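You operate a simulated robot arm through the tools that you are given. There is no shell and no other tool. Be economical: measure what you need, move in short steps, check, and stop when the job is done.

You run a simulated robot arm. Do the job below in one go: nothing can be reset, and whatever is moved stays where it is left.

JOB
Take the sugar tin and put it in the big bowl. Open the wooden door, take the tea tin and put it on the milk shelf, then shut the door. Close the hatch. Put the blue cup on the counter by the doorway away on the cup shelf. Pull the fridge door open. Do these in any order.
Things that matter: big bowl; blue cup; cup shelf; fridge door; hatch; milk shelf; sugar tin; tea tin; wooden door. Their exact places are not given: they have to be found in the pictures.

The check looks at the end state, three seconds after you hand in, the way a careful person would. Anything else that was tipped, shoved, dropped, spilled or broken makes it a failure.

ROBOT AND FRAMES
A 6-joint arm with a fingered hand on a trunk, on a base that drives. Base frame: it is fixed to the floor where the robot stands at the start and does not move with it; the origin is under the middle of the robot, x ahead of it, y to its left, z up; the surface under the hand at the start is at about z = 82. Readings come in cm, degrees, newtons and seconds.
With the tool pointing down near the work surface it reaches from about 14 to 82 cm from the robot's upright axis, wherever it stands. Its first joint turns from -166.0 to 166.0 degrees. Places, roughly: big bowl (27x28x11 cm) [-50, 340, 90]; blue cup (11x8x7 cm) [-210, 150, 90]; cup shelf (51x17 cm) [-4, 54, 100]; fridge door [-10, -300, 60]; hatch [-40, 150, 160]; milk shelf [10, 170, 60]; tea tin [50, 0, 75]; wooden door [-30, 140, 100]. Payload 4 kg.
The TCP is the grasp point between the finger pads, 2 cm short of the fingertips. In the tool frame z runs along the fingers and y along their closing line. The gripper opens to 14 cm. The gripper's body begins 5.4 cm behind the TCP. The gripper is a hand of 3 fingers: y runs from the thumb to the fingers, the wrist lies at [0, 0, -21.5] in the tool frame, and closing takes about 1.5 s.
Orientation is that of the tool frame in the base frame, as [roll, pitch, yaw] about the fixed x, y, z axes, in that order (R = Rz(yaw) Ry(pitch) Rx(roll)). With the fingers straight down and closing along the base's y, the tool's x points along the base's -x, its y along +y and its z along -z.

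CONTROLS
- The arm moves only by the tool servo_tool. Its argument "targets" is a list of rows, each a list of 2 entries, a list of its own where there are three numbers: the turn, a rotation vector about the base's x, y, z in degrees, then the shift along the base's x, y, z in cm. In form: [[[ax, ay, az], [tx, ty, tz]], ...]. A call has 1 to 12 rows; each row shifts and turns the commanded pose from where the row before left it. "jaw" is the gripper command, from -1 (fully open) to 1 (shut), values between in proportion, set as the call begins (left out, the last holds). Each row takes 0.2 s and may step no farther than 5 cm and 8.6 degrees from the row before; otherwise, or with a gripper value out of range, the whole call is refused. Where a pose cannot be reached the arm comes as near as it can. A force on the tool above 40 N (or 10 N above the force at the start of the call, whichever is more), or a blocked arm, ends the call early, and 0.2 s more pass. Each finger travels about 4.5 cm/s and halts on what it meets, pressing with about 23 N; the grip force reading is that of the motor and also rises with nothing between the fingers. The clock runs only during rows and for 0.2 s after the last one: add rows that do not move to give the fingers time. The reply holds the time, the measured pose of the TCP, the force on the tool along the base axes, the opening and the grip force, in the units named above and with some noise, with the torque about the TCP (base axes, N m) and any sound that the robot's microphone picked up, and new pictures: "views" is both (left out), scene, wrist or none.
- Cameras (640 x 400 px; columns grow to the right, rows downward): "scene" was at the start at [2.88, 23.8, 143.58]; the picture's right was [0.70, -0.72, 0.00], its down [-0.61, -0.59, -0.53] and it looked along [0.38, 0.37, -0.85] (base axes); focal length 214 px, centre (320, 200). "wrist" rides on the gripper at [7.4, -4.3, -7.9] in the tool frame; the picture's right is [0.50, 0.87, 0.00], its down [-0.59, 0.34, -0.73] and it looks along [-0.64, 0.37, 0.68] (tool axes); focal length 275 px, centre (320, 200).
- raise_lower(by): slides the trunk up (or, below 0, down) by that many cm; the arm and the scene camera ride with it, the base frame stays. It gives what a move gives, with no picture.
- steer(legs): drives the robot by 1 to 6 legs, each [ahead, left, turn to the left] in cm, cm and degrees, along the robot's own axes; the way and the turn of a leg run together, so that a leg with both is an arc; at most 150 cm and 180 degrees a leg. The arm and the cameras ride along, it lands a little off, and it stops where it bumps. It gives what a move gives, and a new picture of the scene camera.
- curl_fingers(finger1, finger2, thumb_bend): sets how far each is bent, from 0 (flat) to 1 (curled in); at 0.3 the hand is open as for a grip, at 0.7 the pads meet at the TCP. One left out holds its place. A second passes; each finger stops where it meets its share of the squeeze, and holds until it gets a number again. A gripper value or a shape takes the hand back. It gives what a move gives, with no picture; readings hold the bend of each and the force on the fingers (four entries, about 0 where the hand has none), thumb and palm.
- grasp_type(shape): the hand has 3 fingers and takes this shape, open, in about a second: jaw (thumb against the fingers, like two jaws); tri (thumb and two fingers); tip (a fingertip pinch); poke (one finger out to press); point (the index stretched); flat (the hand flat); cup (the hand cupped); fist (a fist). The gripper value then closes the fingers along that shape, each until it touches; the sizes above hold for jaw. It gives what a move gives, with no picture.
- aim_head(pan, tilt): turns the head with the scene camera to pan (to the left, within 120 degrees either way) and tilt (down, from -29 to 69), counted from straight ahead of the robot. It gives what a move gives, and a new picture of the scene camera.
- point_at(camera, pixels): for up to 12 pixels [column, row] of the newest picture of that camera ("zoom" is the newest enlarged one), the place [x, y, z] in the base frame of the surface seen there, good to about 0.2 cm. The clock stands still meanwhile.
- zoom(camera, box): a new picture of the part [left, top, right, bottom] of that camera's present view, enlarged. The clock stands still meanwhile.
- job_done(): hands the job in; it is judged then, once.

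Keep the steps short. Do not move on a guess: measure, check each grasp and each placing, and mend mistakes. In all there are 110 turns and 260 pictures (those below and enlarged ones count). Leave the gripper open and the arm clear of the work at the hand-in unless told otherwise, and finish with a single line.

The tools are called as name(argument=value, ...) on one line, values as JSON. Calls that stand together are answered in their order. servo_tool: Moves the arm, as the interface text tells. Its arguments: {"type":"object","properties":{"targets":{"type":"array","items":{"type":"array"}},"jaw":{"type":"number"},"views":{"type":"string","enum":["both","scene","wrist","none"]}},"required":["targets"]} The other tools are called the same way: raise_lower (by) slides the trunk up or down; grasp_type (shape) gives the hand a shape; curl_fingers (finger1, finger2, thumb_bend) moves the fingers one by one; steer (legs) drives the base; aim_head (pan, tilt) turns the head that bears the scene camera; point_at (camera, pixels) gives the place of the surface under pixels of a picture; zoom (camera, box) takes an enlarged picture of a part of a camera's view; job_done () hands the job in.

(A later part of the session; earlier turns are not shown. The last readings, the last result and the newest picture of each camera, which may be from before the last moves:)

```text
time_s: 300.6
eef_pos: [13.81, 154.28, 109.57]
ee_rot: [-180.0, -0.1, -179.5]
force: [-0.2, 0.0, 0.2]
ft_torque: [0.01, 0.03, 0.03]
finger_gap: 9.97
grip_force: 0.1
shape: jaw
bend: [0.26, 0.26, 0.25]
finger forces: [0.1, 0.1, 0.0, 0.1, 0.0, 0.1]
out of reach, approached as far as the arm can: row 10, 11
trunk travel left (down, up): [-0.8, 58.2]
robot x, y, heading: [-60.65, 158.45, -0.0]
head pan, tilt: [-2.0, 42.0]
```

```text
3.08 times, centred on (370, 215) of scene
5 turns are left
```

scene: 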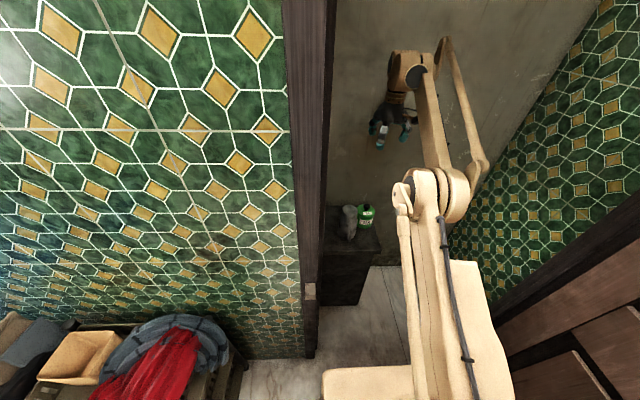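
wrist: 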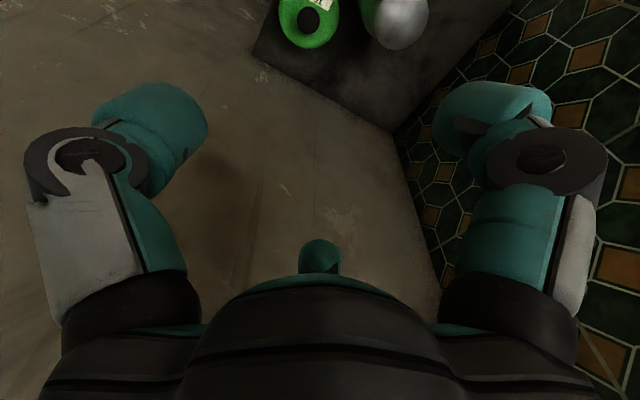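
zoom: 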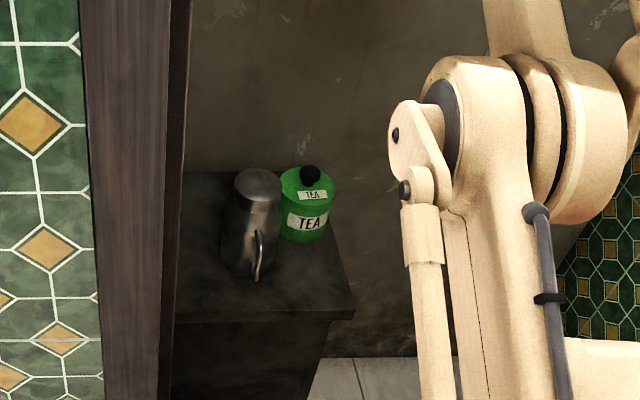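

Tea tin stands on the milk shelf beside the bottle. Few turns remain, so I batch: withdraw, raise the hand to hatch height (z ≈ 156), go round to the door's outer side, push the hatch's free edge (which closes it) and go on pushing the door shut, check with a picture, then drive to where I can see the fridge.

servo_tool(targets=[[[0, 0, 0], [-4, 0.2, 0.3]], [[0, 0, 0], [-4.1, 0.2, 0.3]], [[0, 0, 0], [-4.1, 0, 0]], [[0, 0, 0], [-4.1, 0, 0]], [[0, 0, 0], [-4.1, 0, 0]], [[0, 0, 0], [-4.1, 0, 0]], [[0, 0, 0], [-4.1, 0, 0]], [[0, 0, 0], [-4.1, 0, 0]], [[0, 0, 0], [-4.1, 0, 0]], [[0, 0, 0], [0, 0, 0]]], jaw=1, views="none")

steer(legs=[[-89, 0, 0], [0, 0, 90]])

raise_lower(by=46)

steer(legs=[[-128, 0, 0], [0, -68, 0], [10, 0, 0]])

servo_tool(targets=[[[0, 0, 0], [-2, 4, 0]], [[0, 0, 0], [-1, 4.8, 0]], [[0, 0, 0], [-1, 4.6, 0]], [[0, 0, 0], [0, 4, 0]], [[0, 0, 0], [0.3, 4.5, 0]], [[0, 0, 0], [0.3, 4.2, 0]], [[0, 0, 0], [0.9, 4.7, 0]], [[0, 0, 0], [1.2, 4.6, 0]], [[0, 0, 0], [0, 0, 0]]], views="scene")

servo_tool(targets=[[[0, 0, 0], [0, -4.5, 0]], [[0, 0, 0], [0, -4.5, 0]], [[0, 0, 0], [0, -4.5, 0]], [[0, 0, 0], [0, -4.5, 0]], [[0, 0, 0], [0, -4.5, 0]], [[0, 0, 0], [0, -4.5, 0]], [[0, 0, 0], [0, -4.5, 0]], [[0, 0, 0], [0, -4.5, 0]], [[0, 0, 0], [0, -4.5, 0]], [[0, 0, 0], [0, -4.5, 0]], [[0, 0, 0], [0, -4.5, 0]]], views="none")

steer(legs=[[48, -6, 0]])

servo_tool(targets=[[[0, 0, 0], [-0.8, 3.6, 0]], [[0, 0, 0], [-0.8, 3.6, 0]], [[0, 0, 0], [-0.8, 3.7, 0]], [[0, 0, 0], [2.7, 4.1, 0]], [[0, 0, 0], [2.7, 4.2, 0]], [[0, 0, 0], [3.3, 3.6, 0]], [[0, 0, 0], [3.4, 3.6, 0]], [[0, 0, 0], [3.9, 2.9, 0]], [[0, 0, 0], [3.9, 3, 0]], [[0, 0, 0], [4.3, 2.2, 0]], [[0, 0, 0], [4.4, 2.3, 0]], [[0, 0, 0], [0, 0, 0]]], views="scene")

servo_tool(targets=[[[0, 0, 0], [4, 1.3, 0]], [[0, 0, 0], [4, 1.3, 0]], [[0, 0, 0], [3, 0.6, 0]], [[0, 0, 0], [2, 0.4, 0]], [[0, 0, 0], [2, 0, 0]], [[0, 0, 0], [2, 0, 0]], [[0, 0, 0], [0, 0, 0]]], views="scene")

servo_tool(targets=[[[0, 0, 0], [-3.8, -2, 0]], [[0, 0, 0], [-3.8, -2.4, 0]], [[0, 0, 0], [-3.8, -2.6, 0]], [[0, 0, 0], [-3.8, -2.6, 0]], [[0, 0, 0], [-3.8, -2.6, 0]], [[0, 0, 0], [-3.8, -2.6, 0]], [[0, 0, 0], [-3.8, -2.6, 0]], [[0, 0, 0], [-3.8, -2.6, 0]], [[0, 0, 0], [-3.8, -2.6, 0]], [[0, 0, 0], [-3.8, -2.6, 0]], [[0, 0, 0], [-3.8, -2.6, 0]], [[0, 0, 0], [0, 0, 0]]], views="none")

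aim_head(pan=-50, tilt=10)

point_at(camera="scene", pixels=[[100, 200], [160, 200], [220, 200], [280, 200], [340, 200], [400, 200], [200, 120], [300, 120], [400, 120], [200, 300], [300, 300], [480, 200]])

steer(legs=[[-95, 0, 0], [0, 0, 180], [0, 36, 0], [135, 0, 0]])

raise_lower(by=-30)

```text
time_s: 302.8
eef_pos: [-21.8, 154.6, 110.33]
ee_rot: [179.9, -0.3, -179.6]
force: [0.4, 0.6, -0.4]
ft_torque: [0.02, 0.0, 0.0]
finger_gap: 0.01
grip_force: 23.4
shape: jaw
bend: [0.72, 0.72, 0.7]
finger forces: [0.0, 0.0, 0.1, 0.1, 0.0, 0.0]
trunk travel left (down, up): [-0.8, 58.2]
robot x, y, heading: [-60.85, 158.25, 0.2]
head pan, tilt: [-2.0, 42.0]
```

```text
time_s: 311.3
eef_pos: [-144.89, 197.15, 110.17]
ee_rot: [179.9, -0.5, -90.3]
force: [0.1, -0.2, 0.6]
ft_torque: [-0.01, -0.01, 0.01]
finger_gap: 0.0
grip_force: 23.2
shape: jaw
bend: [0.72, 0.72, 0.7]
finger forces: [0.1, 0.0, 0.1, 0.0, 0.1, 0.0]
trunk travel left (down, up): [-0.8, 58.2]
robot x, y, heading: [-148.65, 158.22, 89.4]
head pan, tilt: [-2.0, 42.0]
```

scene: 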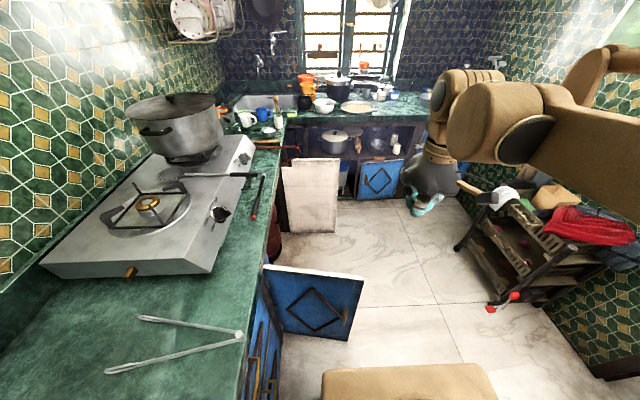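

```text
refused: 46 is not a number from -40 to 40
```

```text
time_s: 321.8
eef_pos: [-79.03, 79.45, 110.15]
ee_rot: [179.9, -0.4, -89.4]
force: [-0.3, 0.1, -0.2]
ft_torque: [-0.01, 0.01, 0.0]
finger_gap: 0.01
grip_force: 23.1
shape: jaw
bend: [0.72, 0.72, 0.7]
finger forces: [0.0, 0.0, 0.0, 0.0, 0.0, 0.1]
trunk travel left (down, up): [-0.8, 58.2]
robot x, y, heading: [-82.41, 40.55, 90.2]
head pan, tilt: [-2.0, 42.0]
```

scene: 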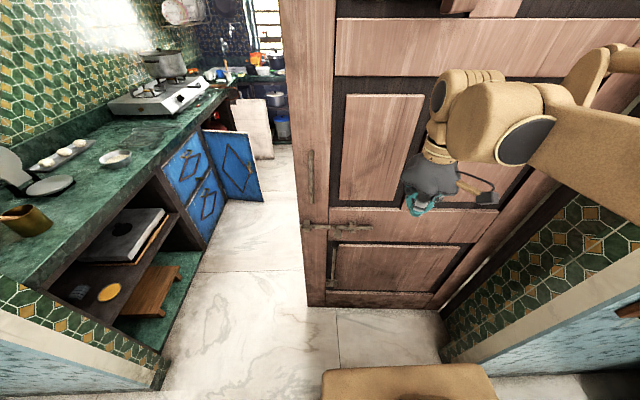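

```text
time_s: 323.8
eef_pos: [-80.32, 114.83, 110.11]
ee_rot: [179.8, -0.4, -89.4]
force: [-0.4, -0.6, -0.8]
ft_torque: [-0.03, -0.03, 0.0]
finger_gap: 0.0
grip_force: 23.1
shape: jaw
bend: [0.72, 0.72, 0.7]
finger forces: [0.1, 0.1, 0.0, 0.0, 0.1, 0.0]
trunk travel left (down, up): [-0.8, 58.2]
robot x, y, heading: [-82.59, 40.32, 90.4]
head pan, tilt: [-2.0, 42.0]
```

scene: 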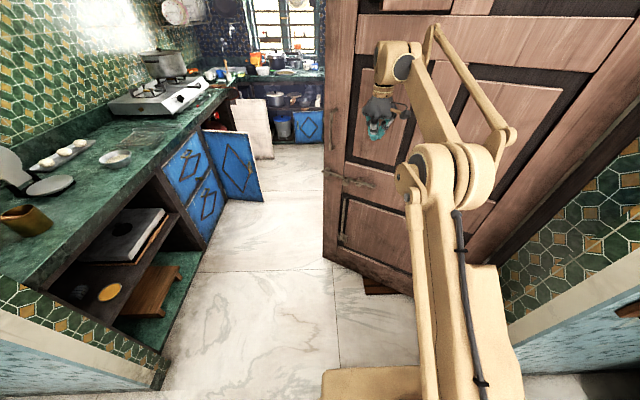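

```text
time_s: 326.2
eef_pos: [-80.32, 65.2, 110.27]
ee_rot: [-179.9, -0.3, -89.4]
force: [0.6, -0.1, -0.1]
ft_torque: [0.0, -0.01, 0.0]
finger_gap: 0.01
grip_force: 23.3
shape: jaw
bend: [0.72, 0.72, 0.7]
finger forces: [0.0, 0.0, 0.0, 0.0, 0.0, 0.0]
trunk travel left (down, up): [-0.8, 58.2]
robot x, y, heading: [-82.46, 40.37, 90.4]
head pan, tilt: [-2.0, 42.0]
```

```text
time_s: 329.0
eef_pos: [-74.6, 113.11, 110.23]
ee_rot: [179.9, -0.4, -89.3]
force: [0.5, -0.4, -0.5]
ft_torque: [-0.01, -0.02, 0.01]
finger_gap: 0.0
grip_force: 23.2
shape: jaw
bend: [0.72, 0.72, 0.7]
finger forces: [0.0, 0.1, 0.0, 0.0, 0.0, 0.0]
trunk travel left (down, up): [-0.8, 58.2]
robot x, y, heading: [-76.7, 88.37, 90.7]
head pan, tilt: [-2.0, 42.0]
```

scene: 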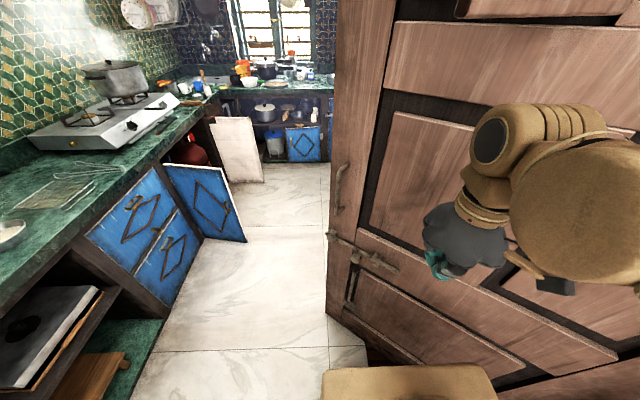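

```text
time_s: 331.6
eef_pos: [-48.22, 149.98, 110.21]
ee_rot: [179.9, -0.5, -89.3]
force: [-1.0, -0.5, 0.7]
ft_torque: [-0.01, -0.02, 0.01]
finger_gap: 0.01
grip_force: 23.0
shape: jaw
bend: [0.72, 0.72, 0.7]
finger forces: [0.0, 0.0, 0.1, 0.0, 0.0, 0.1]
trunk travel left (down, up): [-0.8, 58.2]
robot x, y, heading: [-76.89, 88.65, 90.2]
head pan, tilt: [-2.0, 42.0]
```

scene: 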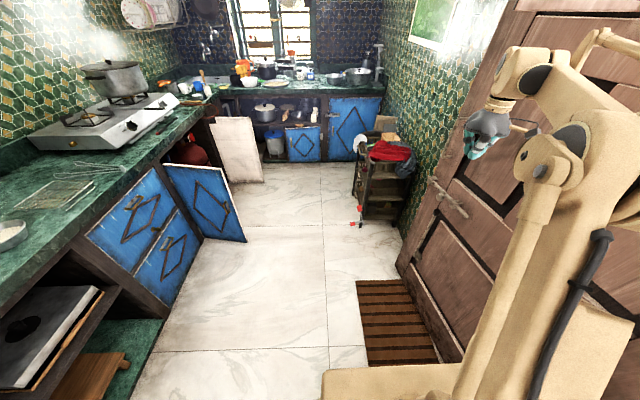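

```text
time_s: 333.2
eef_pos: [-36.92, 152.24, 109.72]
ee_rot: [179.8, -0.4, -89.3]
force: [0.2, 0.0, 0.4]
ft_torque: [0.01, -0.01, 0.02]
finger_gap: 0.0
grip_force: 22.6
shape: jaw
bend: [0.72, 0.72, 0.7]
finger forces: [0.0, 0.0, 0.1, 0.0, 0.0, 0.1]
out of reach, approached as far as the arm can: row 3, 4, 5, 6
trunk travel left (down, up): [-0.8, 58.2]
robot x, y, heading: [-76.34, 88.06, 90.2]
head pan, tilt: [-2.0, 42.0]
```

scene: 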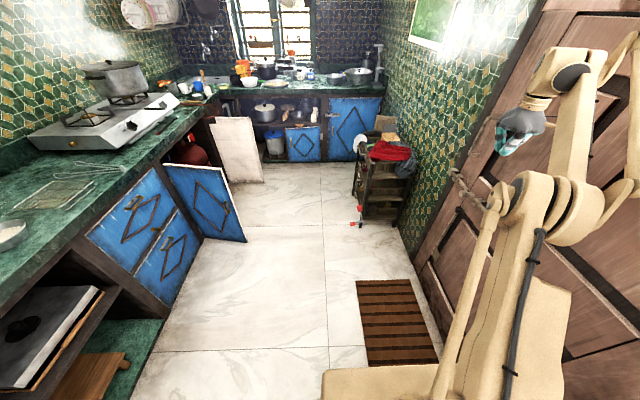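

```text
time_s: 335.8
eef_pos: [-78.84, 124.43, 109.85]
ee_rot: [-180.0, -0.5, -89.2]
force: [0.8, -0.5, -0.6]
ft_torque: [0.0, -0.02, 0.0]
finger_gap: 0.0
grip_force: 23.3
shape: jaw
bend: [0.72, 0.72, 0.7]
finger forces: [0.0, 0.0, 0.0, 0.0, 0.0, 0.0]
trunk travel left (down, up): [-0.8, 58.2]
robot x, y, heading: [-76.56, 87.89, 90.4]
head pan, tilt: [-2.0, 42.0]
```

```text
time_s: 337.0
eef_pos: [-78.73, 124.46, 109.71]
ee_rot: [179.9, -0.3, -89.3]
force: [0.5, 0.0, -0.4]
ft_torque: [-0.01, 0.01, 0.02]
finger_gap: 0.0
grip_force: 22.6
shape: jaw
bend: [0.72, 0.72, 0.7]
finger forces: [0.1, 0.0, 0.0, 0.0, 0.0, 0.1]
trunk travel left (down, up): [-0.8, 58.2]
robot x, y, heading: [-76.75, 88.64, 90.4]
head pan, tilt: [-50.0, 10.0]
```

scene: 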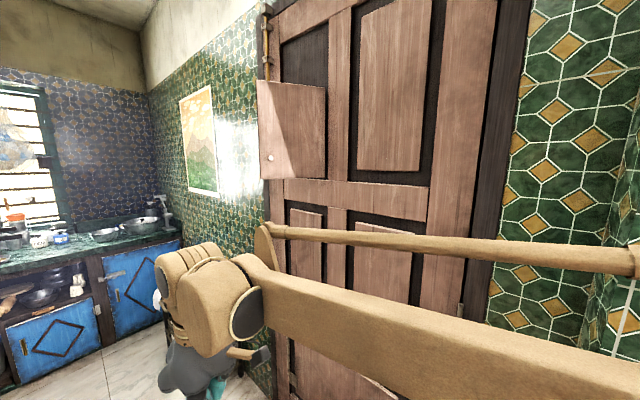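

```text
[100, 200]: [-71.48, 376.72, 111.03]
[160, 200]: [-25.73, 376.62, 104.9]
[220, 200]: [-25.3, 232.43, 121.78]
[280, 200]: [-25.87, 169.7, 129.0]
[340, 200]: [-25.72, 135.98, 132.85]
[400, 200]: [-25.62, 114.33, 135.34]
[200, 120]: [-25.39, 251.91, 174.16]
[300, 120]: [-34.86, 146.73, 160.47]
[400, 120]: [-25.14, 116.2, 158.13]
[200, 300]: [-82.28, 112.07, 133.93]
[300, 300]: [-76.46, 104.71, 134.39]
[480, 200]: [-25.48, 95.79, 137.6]
```

```text
time_s: 357.7
eef_pos: [-34.29, -178.93, 109.84]
ee_rot: [179.8, -0.4, 91.7]
force: [-0.1, -0.2, -0.2]
ft_torque: [-0.01, -0.02, 0.01]
finger_gap: 0.0
grip_force: 23.1
shape: jaw
bend: [0.72, 0.72, 0.7]
finger forces: [0.1, 0.0, 0.1, 0.1, 0.0, 0.0]
trunk travel left (down, up): [-0.8, 58.2]
robot x, y, heading: [-36.93, -142.93, -88.5]
head pan, tilt: [-50.0, 10.0]
```

scene: 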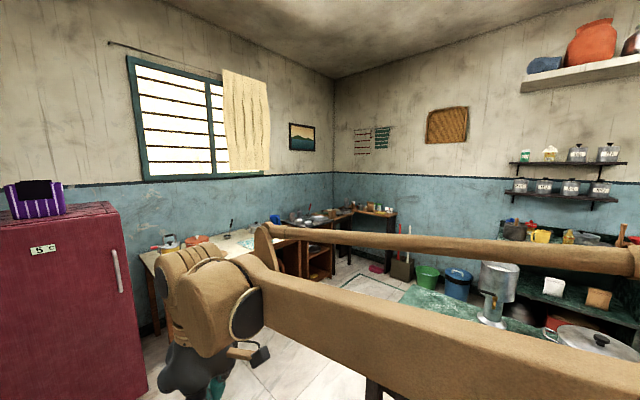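

```text
time_s: 358.2
eef_pos: [-34.21, -178.89, 108.89]
ee_rot: [179.9, -0.4, 91.7]
force: [0.1, 0.4, 0.0]
ft_torque: [0.0, 0.0, 0.01]
finger_gap: 0.02
grip_force: 23.2
shape: jaw
bend: [0.72, 0.72, 0.7]
finger forces: [0.0, 0.0, 0.1, 0.1, 0.0, 0.0]
out of reach, approached as far as the arm can: row 1
trunk travel left (down, up): [0.0, 59.0]
robot x, y, heading: [-37.11, -142.83, -88.7]
head pan, tilt: [-50.0, 10.0]
```

aim_head(pan=0, tilt=15)

point_at(camera="scene", pixels=[[320, 200], [280, 200], [360, 200], [240, 200], [400, 200], [320, 160], [320, 240], [320, 300], [200, 200], [440, 200], [280, 140], [360, 140]])

```text
time_s: 359.4
eef_pos: [-34.19, -178.92, 108.97]
ee_rot: [-180.0, -0.4, 91.7]
force: [-0.1, -0.9, -0.2]
ft_torque: [0.0, -0.03, -0.01]
finger_gap: 0.0
grip_force: 22.6
shape: jaw
bend: [0.72, 0.72, 0.7]
finger forces: [0.0, 0.0, 0.0, 0.1, 0.0, 0.0]
trunk travel left (down, up): [0.0, 59.0]
robot x, y, heading: [-37.35, -142.7, -88.7]
head pan, tilt: [0.0, 15.0]
```

scene: 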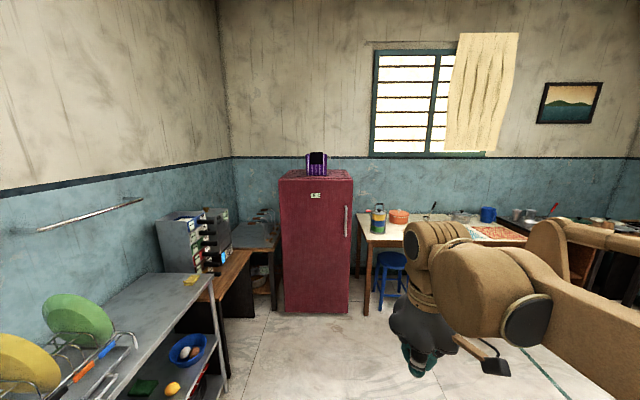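

```text
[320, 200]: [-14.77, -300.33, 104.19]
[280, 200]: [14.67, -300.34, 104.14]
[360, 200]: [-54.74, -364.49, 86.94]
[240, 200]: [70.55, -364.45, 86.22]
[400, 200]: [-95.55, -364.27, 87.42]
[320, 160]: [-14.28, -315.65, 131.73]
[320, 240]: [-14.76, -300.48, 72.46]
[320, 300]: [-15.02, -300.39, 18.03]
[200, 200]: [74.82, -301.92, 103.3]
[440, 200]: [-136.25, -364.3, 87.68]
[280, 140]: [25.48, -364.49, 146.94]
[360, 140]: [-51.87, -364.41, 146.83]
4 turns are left
```

The wooden door is shut flush (x ≈ −25.6). The raise was refused (limit 40), so the hatch is still open. Now: measure the fridge handle, go back, raise in two steps, push the hatch shut, check, then return to the fridge and pre-turn the hand.

zoom(camera="scene", box=[270, 150, 370, 320])

point_at(camera="scene", pixels=[[346, 208], [346, 214], [346, 220], [346, 226], [346, 232], [344, 218], [348, 218], [351, 218], [340, 218], [284, 240], [348, 260], [345, 212]])

steer(legs=[[-135, 0, 0], [0, -62, 0], [-150, 0, 0], [0, 0, 88.7]])

raise_lower(by=40)

raise_lower(by=8)

servo_tool(targets=[[[0, 0, 0], [4.5, -1.2, 0]], [[0, 0, 0], [4.5, -1.2, 0]], [[0, 0, 0], [4.5, -1.2, 0]], [[0, 0, 0], [4.5, -1.2, 0]], [[0, 0, 0], [4.5, -1.2, 0]], [[0, 0, 0], [0, 0, 0]]], views="scene")

servo_tool(targets=[[[0, 0, 0], [1.5, 2.6, 0]], [[0, 0, 0], [1.5, 2.6, 0]], [[0, 0, 0], [1, 4.6, 0]], [[0, 0, 0], [2.3, 4.3, 0]], [[0, 0, 0], [3.3, 3.5, 0]], [[0, 0, 0], [4, 2.6, 0]], [[0, 0, 0], [2, 0, 0]], [[0, 0, 0], [2, 0, 0]], [[0, 0, 0], [2, 0, 0]], [[0, 0, 0], [1.5, 0, 0]], [[0, 0, 0], [0, 0, 0]]], views="scene")

servo_tool(targets=[[[0, 0, 0], [-4.5, -1, 0]], [[0, 0, 0], [-4.5, -1, 0]], [[0, 0, 0], [-4.5, -1, 0]], [[0, 0, 0], [-4.5, -1, 0]], [[0, 0, 0], [-4.5, -1, 0]], [[0, 0, 0], [-4.5, -1, 0]], [[0, 0, 0], [-4.5, -1, 0]], [[0, 0, 0], [-4.5, -1, 0]], [[0, 0, 0], [0, 0, 0]]], views="none")

raise_lower(by=-40)

raise_lower(by=-8)

aim_head(pan=15, tilt=0)

steer(legs=[[0, 0, -90], [150, 0, 0], [0, 61, 0], [150, 0, 0], [46, 0, 0]])

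servo_tool(targets=[[[-8.2, 0, 0], [0, -1.5, -0.4]], [[-8.2, 0, 0], [0, -1.5, -0.4]], [[-8.2, 0, 0], [0, -1.5, -0.4]], [[-8.2, 0, 0], [0, -1.5, -0.4]], [[-8.2, 0, 0], [0, -1.5, -0.4]], [[-8.2, 0, 0], [0, -1.5, -0.4]], [[-8.2, 0, 0], [0, -1.5, -0.4]], [[-8.2, 0, 0], [0, -1.5, -0.4]], [[-8.2, 0, 0], [0, -1.5, -0.4]], [[-8.2, 0, 0], [0, -1.5, -0.4]], [[-8, 0, 0], [0, -1.5, -0.4]], [[0, 0, 0], [0, 0, 0]]], jaw=-1, views="wrist")

aim_head(pan=0, tilt=25)

point_at(camera="scene", pixels=[[320, 200], [340, 200], [360, 200], [300, 200], [380, 200], [400, 200], [280, 200], [320, 160], [340, 160], [360, 160], [320, 240], [340, 240]])

```text
2.35 times, centred on (320, 235) of scene
```

zoom: 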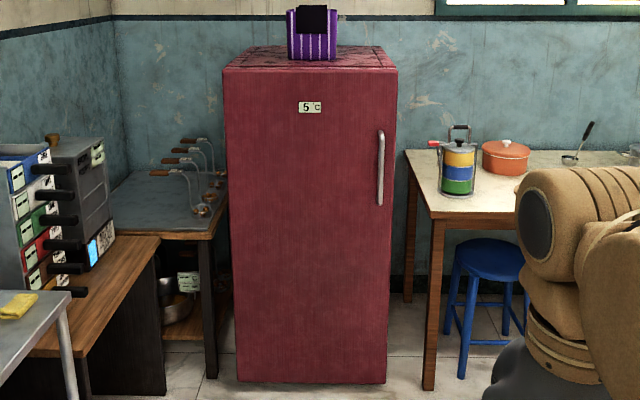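

```text
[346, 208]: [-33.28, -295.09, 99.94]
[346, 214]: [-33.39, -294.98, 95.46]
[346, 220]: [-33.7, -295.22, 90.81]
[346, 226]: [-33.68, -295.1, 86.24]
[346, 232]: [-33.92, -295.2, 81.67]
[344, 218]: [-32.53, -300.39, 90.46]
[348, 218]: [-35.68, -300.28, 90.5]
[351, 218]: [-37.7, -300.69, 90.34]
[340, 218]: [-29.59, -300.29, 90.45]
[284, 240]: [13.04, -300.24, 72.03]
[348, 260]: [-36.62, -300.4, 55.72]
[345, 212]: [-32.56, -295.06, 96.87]
```

```text
time_s: 380.1
eef_pos: [-68.52, 143.9, 108.99]
ee_rot: [180.0, -0.5, 180.0]
force: [-0.4, -0.5, 0.2]
ft_torque: [0.01, 0.01, 0.02]
finger_gap: 0.0
grip_force: 22.7
shape: jaw
bend: [0.72, 0.72, 0.7]
finger forces: [0.0, 0.0, 0.1, 0.1, 0.1, 0.0]
trunk travel left (down, up): [0.0, 59.0]
robot x, y, heading: [-104.69, 142.25, -0.4]
head pan, tilt: [0.0, 15.0]
```

scene: 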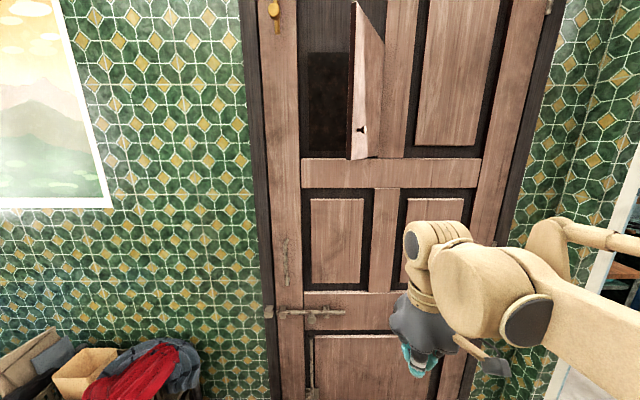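

```text
time_s: 383.9
eef_pos: [-68.43, 144.04, 148.94]
ee_rot: [180.0, -0.4, 180.0]
force: [-0.3, -0.1, -1.5]
ft_torque: [-0.03, 0.0, 0.01]
finger_gap: 0.0
grip_force: 22.8
shape: jaw
bend: [0.72, 0.72, 0.7]
finger forces: [0.1, 0.0, 0.1, 0.0, 0.0, 0.2]
trunk travel left (down, up): [-40.0, 19.0]
robot x, y, heading: [-104.84, 142.36, -0.6]
head pan, tilt: [0.0, 15.0]
```

```text
time_s: 385.1
eef_pos: [-68.48, 144.07, 157.06]
ee_rot: [179.9, -0.5, -180.0]
force: [0.0, 0.3, 0.6]
ft_torque: [-0.01, 0.0, -0.03]
finger_gap: 0.0
grip_force: 22.8
shape: jaw
bend: [0.72, 0.72, 0.7]
finger forces: [0.1, 0.0, 0.1, 0.0, 0.0, 0.1]
trunk travel left (down, up): [-48.0, 11.0]
robot x, y, heading: [-104.95, 142.32, -0.4]
head pan, tilt: [0.0, 15.0]
```

```text
time_s: 386.5
eef_pos: [-46.1, 137.98, 157.08]
ee_rot: [-179.9, -0.2, -180.0]
force: [-0.1, -0.1, 1.4]
ft_torque: [0.0, -0.03, 0.02]
finger_gap: 0.0
grip_force: 23.7
shape: jaw
bend: [0.72, 0.72, 0.7]
finger forces: [0.0, 0.0, 0.1, 0.0, 0.0, 0.0]
trunk travel left (down, up): [-48.0, 11.0]
robot x, y, heading: [-104.61, 142.72, -0.2]
head pan, tilt: [0.0, 15.0]
```

scene: 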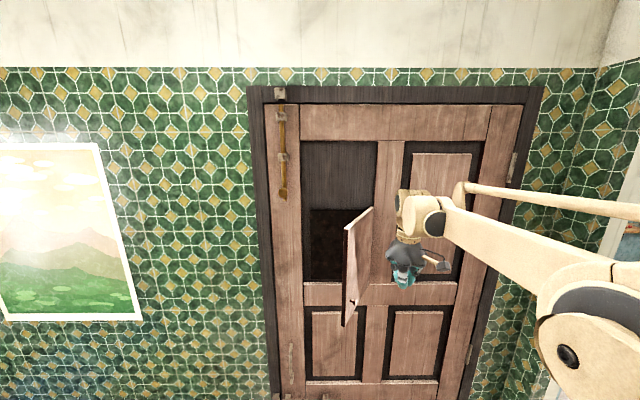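

```text
time_s: 388.0
eef_pos: [-32.35, 158.26, 157.1]
ee_rot: [-179.8, -1.2, -179.8]
force: [-26.8, -3.2, 1.0]
ft_torque: [0.23, -1.63, 0.47]
finger_gap: 0.0
grip_force: 23.3
shape: jaw
bend: [0.72, 0.72, 0.7]
finger forces: [0.0, 27.1, 0.0, 0.0, 0.0, 0.1]
trunk travel left (down, up): [-48.0, 11.0]
robot x, y, heading: [-104.92, 142.32, -0.4]
head pan, tilt: [0.0, 15.0]
stopped in row 7: the force on the tool passed its limit at 77 N (the readings are from after the stop); the commanded pose is now the measured one
```

scene: 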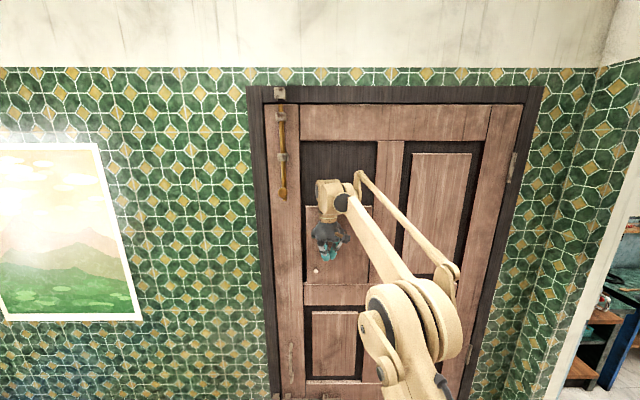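

```text
time_s: 390.0
eef_pos: [-67.97, 150.26, 156.9]
ee_rot: [-179.9, -1.0, -179.9]
force: [0.8, 1.1, 0.0]
ft_torque: [-0.04, 0.05, 0.01]
finger_gap: 0.02
grip_force: 22.8
shape: jaw
bend: [0.72, 0.72, 0.7]
finger forces: [0.0, 0.0, 0.0, 0.1, 0.1, 0.1]
trunk travel left (down, up): [-48.0, 11.0]
robot x, y, heading: [-104.56, 142.54, -0.4]
head pan, tilt: [0.0, 15.0]
```

```text
time_s: 393.9
eef_pos: [-68.07, 150.35, 116.93]
ee_rot: [-179.9, -1.1, -179.9]
force: [0.3, -0.2, 0.6]
ft_torque: [0.0, 0.01, -0.02]
finger_gap: 0.0
grip_force: 22.9
shape: jaw
bend: [0.72, 0.72, 0.7]
finger forces: [0.0, 0.0, 0.1, 0.0, 0.1, 0.1]
trunk travel left (down, up): [-8.0, 51.0]
robot x, y, heading: [-105.12, 142.44, -0.3]
head pan, tilt: [0.0, 15.0]
```

```text
time_s: 395.0
eef_pos: [-68.17, 150.25, 108.94]
ee_rot: [-179.9, -1.0, -179.9]
force: [0.1, 0.5, -0.1]
ft_torque: [-0.01, 0.0, 0.05]
finger_gap: 0.01
grip_force: 23.6
shape: jaw
bend: [0.72, 0.72, 0.7]
finger forces: [0.0, 0.1, 0.0, 0.1, 0.0, 0.1]
trunk travel left (down, up): [0.0, 59.0]
robot x, y, heading: [-104.69, 142.36, -0.2]
head pan, tilt: [0.0, 15.0]
```

```text
time_s: 395.8
eef_pos: [-68.08, 150.18, 109.0]
ee_rot: [-179.9, -1.1, -179.9]
force: [0.9, 0.1, -0.9]
ft_torque: [-0.01, 0.01, 0.06]
finger_gap: 0.0
grip_force: 23.0
shape: jaw
bend: [0.72, 0.72, 0.7]
finger forces: [0.0, 0.0, 0.0, 0.0, 0.0, 0.0]
trunk travel left (down, up): [0.0, 59.0]
robot x, y, heading: [-104.86, 142.08, -0.4]
head pan, tilt: [15.0, 0.0]
```

scene: 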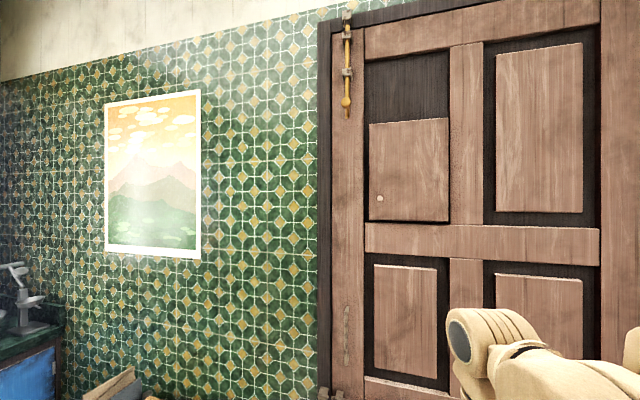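

```text
time_s: 419.4
eef_pos: [-34.46, -239.54, 108.92]
ee_rot: [-179.9, -0.9, 90.6]
force: [-0.2, 0.5, -0.2]
ft_torque: [0.01, -0.02, 0.01]
finger_gap: 0.04
grip_force: 23.3
shape: jaw
bend: [0.72, 0.72, 0.7]
finger forces: [0.1, 0.0, 0.0, 0.1, 0.1, 0.0]
trunk travel left (down, up): [0.0, 59.0]
robot x, y, heading: [-42.86, -202.67, -89.8]
head pan, tilt: [15.0, 0.0]
```

scene: 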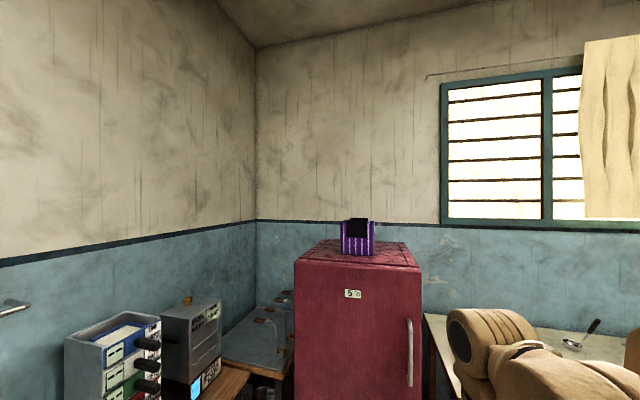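

```text
time_s: 422.1
eef_pos: [-34.57, -255.81, 104.42]
ee_rot: [-146.5, 88.8, 123.6]
force: [0.2, -0.1, -1.0]
ft_torque: [0.04, 0.0, 0.02]
finger_gap: 14.0
grip_force: 0.1
shape: jaw
bend: [0.3, 0.3, 0.3]
finger forces: [0.1, 0.0, 0.0, 0.1, 0.1, 0.0]
trunk travel left (down, up): [0.0, 59.0]
robot x, y, heading: [-42.96, -202.75, -90.0]
head pan, tilt: [15.0, 0.0]
```

wrist: 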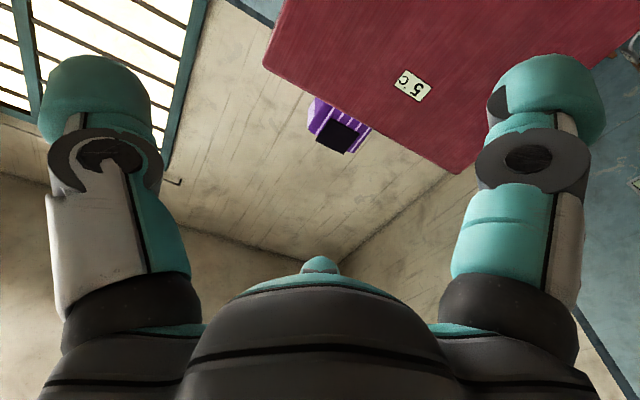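

```text
time_s: 422.9
eef_pos: [-34.47, -255.87, 104.59]
ee_rot: [-147.2, 88.8, 122.6]
force: [0.6, -1.3, -0.2]
ft_torque: [-0.01, 0.0, 0.0]
finger_gap: 14.01
grip_force: 0.1
shape: jaw
bend: [0.3, 0.3, 0.3]
finger forces: [0.0, 0.0, 0.0, 0.0, 0.1, 0.0]
trunk travel left (down, up): [0.0, 59.0]
robot x, y, heading: [-42.63, -202.89, -89.7]
head pan, tilt: [0.0, 25.0]
```

scene: 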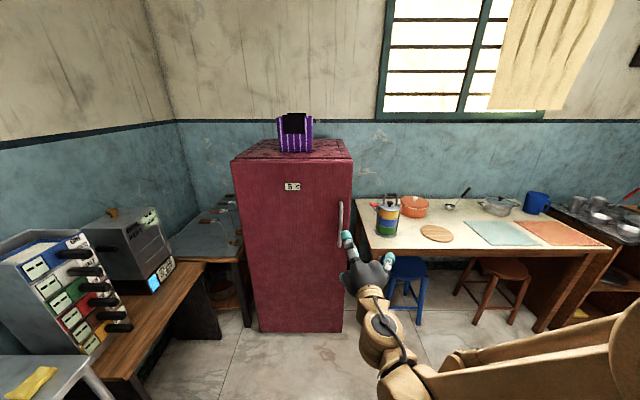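

```text
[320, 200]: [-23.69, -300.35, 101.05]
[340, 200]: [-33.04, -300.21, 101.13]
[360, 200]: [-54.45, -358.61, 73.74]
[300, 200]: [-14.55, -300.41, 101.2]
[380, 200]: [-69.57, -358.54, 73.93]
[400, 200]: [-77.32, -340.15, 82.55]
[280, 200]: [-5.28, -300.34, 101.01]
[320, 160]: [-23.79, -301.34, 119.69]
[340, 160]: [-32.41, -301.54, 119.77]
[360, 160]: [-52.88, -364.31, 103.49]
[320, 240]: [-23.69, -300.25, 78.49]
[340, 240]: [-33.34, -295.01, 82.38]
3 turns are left
```

The hatch is closed flush and the wooden door is shut. Fridge bar: [-33.4, −295, 78–102], hinge side at x ≈ 15. Now approach, grip the bar and pull along the door's arc to about 60°, then release, back off and look.

servo_tool(targets=[[[0, 0, 0], [0.12, -4.4, -1.4]], [[0, 0, 0], [0.12, -4.4, -1.4]], [[0, 0, 0], [0.12, -4.4, -1.4]], [[0, 0, 0], [0.12, -4.4, -1.4]], [[0, 0, 0], [0.12, -4.4, -1.4]], [[0, 0, 0], [0.12, -4.4, -1.4]], [[0, 0, 0], [0.12, -4.4, -1.4]], [[0, 0, 0], [0.12, -4.4, -1.4]], [[0, 0, 0], [0.12, -3, -1.4]], [[0, 0, 0], [0, -1.8, 0]], [[0, 0, 0], [0, 0, 0]]], jaw=-1, views="wrist")

servo_tool(targets=[[[0, 0, 0], [0, 0, 0]], [[0, 0, 0], [0, 0, 0]], [[0, 0, 0], [0, 0, 0]], [[0, 0, 0], [0, 0, 0]], [[0, 0, 0], [0, 0, 0]], [[0, 0, 0], [0, 0, 0]], [[0, 0, 0], [0, 0, 0]], [[0, 0, 0], [0, 0, 0]], [[0, 0, 0], [0, 0, 0]], [[0, 0, 0], [0, 0, 0]]], jaw=1, views="wrist")

servo_tool(targets=[[[0, 0, -1], [0.2, 1.6, 0]], [[0, 0, -1], [0.2, 1.7, 0]], [[0, 0, -1], [0.3, 1.65, 0]], [[0, 0, -1], [0.34, 1.68, 0]]], views="none")

servo_tool(targets=[[[0, 0, -2], [0.88, 3.28, 0]], [[0, 0, -2], [1.11, 3.21, 0]], [[0, 0, -2], [1.32, 3.12, 0]], [[0, 0, -2], [1.54, 3.02, 0]], [[0, 0, -2], [1.75, 2.91, 0]], [[0, 0, -2], [1.95, 2.78, 0]], [[0, 0, -2], [2.13, 2.64, 0]], [[0, 0, 0], [0, 0, 0]]], views="scene")

servo_tool(targets=[[[0, 0, -2], [2.32, 2.47, 0]], [[0, 0, -2], [2.47, 2.32, 0]], [[0, 0, -2], [2.64, 2.13, 0]], [[0, 0, -2], [2.78, 1.95, 0]], [[0, 0, -2], [2.91, 1.75, 0]], [[0, 0, -2], [3.02, 1.54, 0]], [[0, 0, 0], [0, 0, 0]]], views="scene")

servo_tool(targets=[[[0, 0, 0], [0, 0, 0]], [[0, 0, 0], [0, 0, 0]], [[0, 0, 0], [0, 0, 0]], [[0, 0, 0], [0, 0, 0]], [[0, 0, 0], [0, 0, 0]], [[0, 0, 0], [0, 0, 0]], [[0, 0, 0], [0, 0, 0]], [[0, 0, 0], [2, 3.4, 0]], [[0, 0, 0], [2, 3.4, 0]], [[0, 0, 0], [2, 3.4, 0]], [[0, 0, 0], [1, 3.4, 0]], [[0, 0, 0], [0, 0, 0]]], jaw=-1, views="scene")

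point_at(camera="scene", pixels=[[260, 200], [280, 200], [300, 200], [320, 200], [340, 200], [240, 200], [220, 200], [260, 280], [300, 280], [340, 280], [360, 220], [200, 220]])

```text
time_s: 425.3
eef_pos: [-33.28, -295.86, 91.92]
ee_rot: [-147.8, 88.9, 122.0]
force: [-0.2, 0.5, -0.1]
ft_torque: [-0.04, -0.01, 0.0]
finger_gap: 13.98
grip_force: 0.1
shape: jaw
bend: [0.3, 0.3, 0.3]
finger forces: [0.0, 0.0, 0.1, 0.0, 0.1, 0.1]
trunk travel left (down, up): [0.0, 59.0]
robot x, y, heading: [-42.81, -202.87, -90.1]
head pan, tilt: [0.0, 25.0]
```

wrist: 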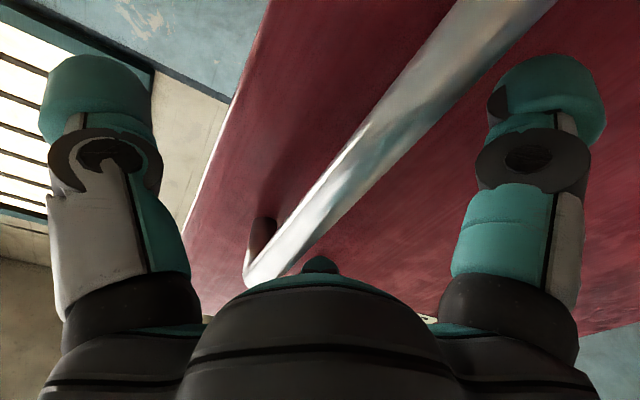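

```text
time_s: 427.5
eef_pos: [-33.26, -295.98, 91.82]
ee_rot: [-147.9, 88.6, 122.1]
force: [3.5, -7.6, 2.6]
ft_torque: [0.03, -0.04, -0.05]
finger_gap: 2.02
grip_force: 23.0
shape: jaw
bend: [0.44, 0.46, 0.72]
finger forces: [16.1, 16.4, 0.0, 0.0, 24.5, 0.0]
trunk travel left (down, up): [0.0, 59.0]
robot x, y, heading: [-42.53, -202.56, -89.9]
head pan, tilt: [0.0, 25.0]
```

wrist: 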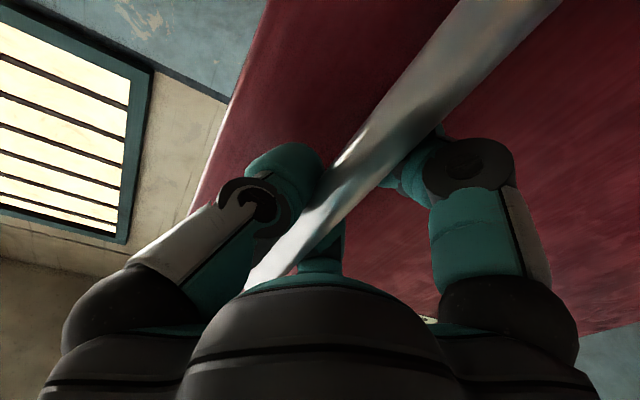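

```text
time_s: 428.5
eef_pos: [-31.88, -289.12, 91.84]
ee_rot: [-143.5, 88.7, 122.5]
force: [18.8, -3.7, 0.4]
ft_torque: [-0.02, -0.04, -0.16]
finger_gap: 2.04
grip_force: 22.6
shape: jaw
bend: [0.44, 0.46, 0.72]
finger forces: [23.7, 24.4, 0.0, 0.0, 23.8, 0.1]
trunk travel left (down, up): [0.0, 59.0]
robot x, y, heading: [-42.82, -202.96, -89.8]
head pan, tilt: [0.0, 25.0]
```

```text
time_s: 429.3
eef_pos: [-28.6, -280.88, 91.93]
ee_rot: [-143.9, 88.6, 117.6]
force: [14.5, -7.8, 3.8]
ft_torque: [-0.13, -0.03, -0.15]
finger_gap: 2.05
grip_force: 23.2
shape: jaw
bend: [0.45, 0.47, 0.73]
finger forces: [24.6, 23.9, 0.1, 0.1, 28.4, 0.0]
trunk travel left (down, up): [0.0, 59.0]
robot x, y, heading: [-42.65, -202.76, -89.7]
head pan, tilt: [0.0, 25.0]
stopped in row 3: the force on the tool passed its limit at 42 N (the readings are from after the stop); the commanded pose is now the measured one
```

scene: 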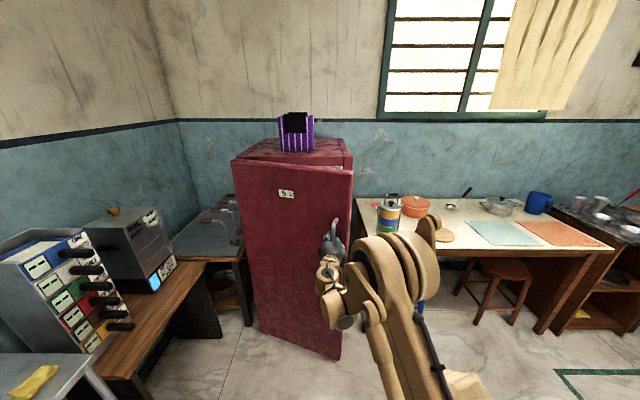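

```text
time_s: 430.3
eef_pos: [-20.13, -272.17, 92.06]
ee_rot: [-152.0, 89.0, 100.7]
force: [-10.1, 11.3, 3.1]
ft_torque: [-0.08, 0.02, 0.58]
finger_gap: 1.73
grip_force: 23.3
shape: jaw
bend: [1.0, 1.0, 0.77]
finger forces: [0.0, 0.1, 0.0, 0.0, 44.4, 0.0]
trunk travel left (down, up): [0.0, 59.0]
robot x, y, heading: [-43.01, -202.97, -90.0]
head pan, tilt: [0.0, 25.0]
stopped in row 5: the force on the tool passed its limit at 46 N (the readings are from after the stop); the commanded pose is now the measured one
```

scene: 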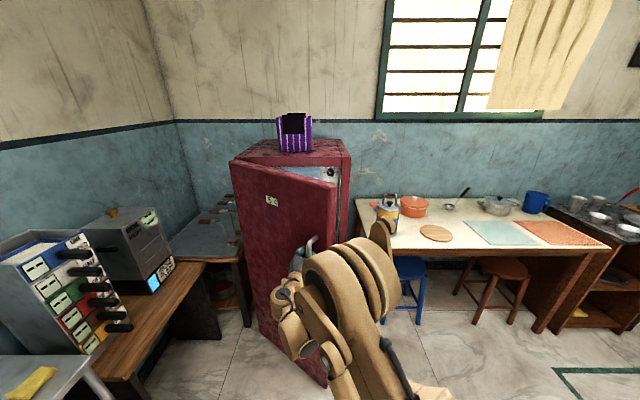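

```text
time_s: 432.9
eef_pos: [-12.83, -258.72, 92.1]
ee_rot: [-149.2, 88.8, 103.6]
force: [1.1, -0.3, 0.2]
ft_torque: [0.0, 0.03, 0.01]
finger_gap: 14.02
grip_force: 0.1
shape: jaw
bend: [0.3, 0.3, 0.3]
finger forces: [0.0, 0.1, 0.0, 0.0, 0.1, 0.0]
trunk travel left (down, up): [0.0, 59.0]
robot x, y, heading: [-42.8, -202.53, -89.7]
head pan, tilt: [0.0, 25.0]
```

scene: 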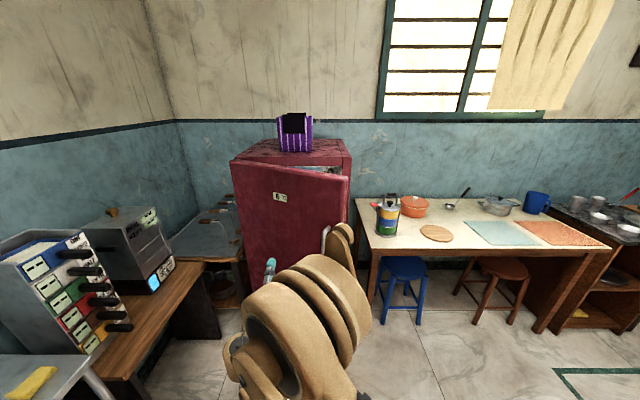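

```text
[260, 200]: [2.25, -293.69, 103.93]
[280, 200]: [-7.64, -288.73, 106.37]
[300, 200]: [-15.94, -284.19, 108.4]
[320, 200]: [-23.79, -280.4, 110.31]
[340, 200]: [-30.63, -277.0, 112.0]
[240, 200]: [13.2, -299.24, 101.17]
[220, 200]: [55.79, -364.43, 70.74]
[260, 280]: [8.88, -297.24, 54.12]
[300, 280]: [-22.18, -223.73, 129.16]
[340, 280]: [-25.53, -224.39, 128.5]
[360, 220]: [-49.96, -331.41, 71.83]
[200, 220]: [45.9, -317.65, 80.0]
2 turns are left
```

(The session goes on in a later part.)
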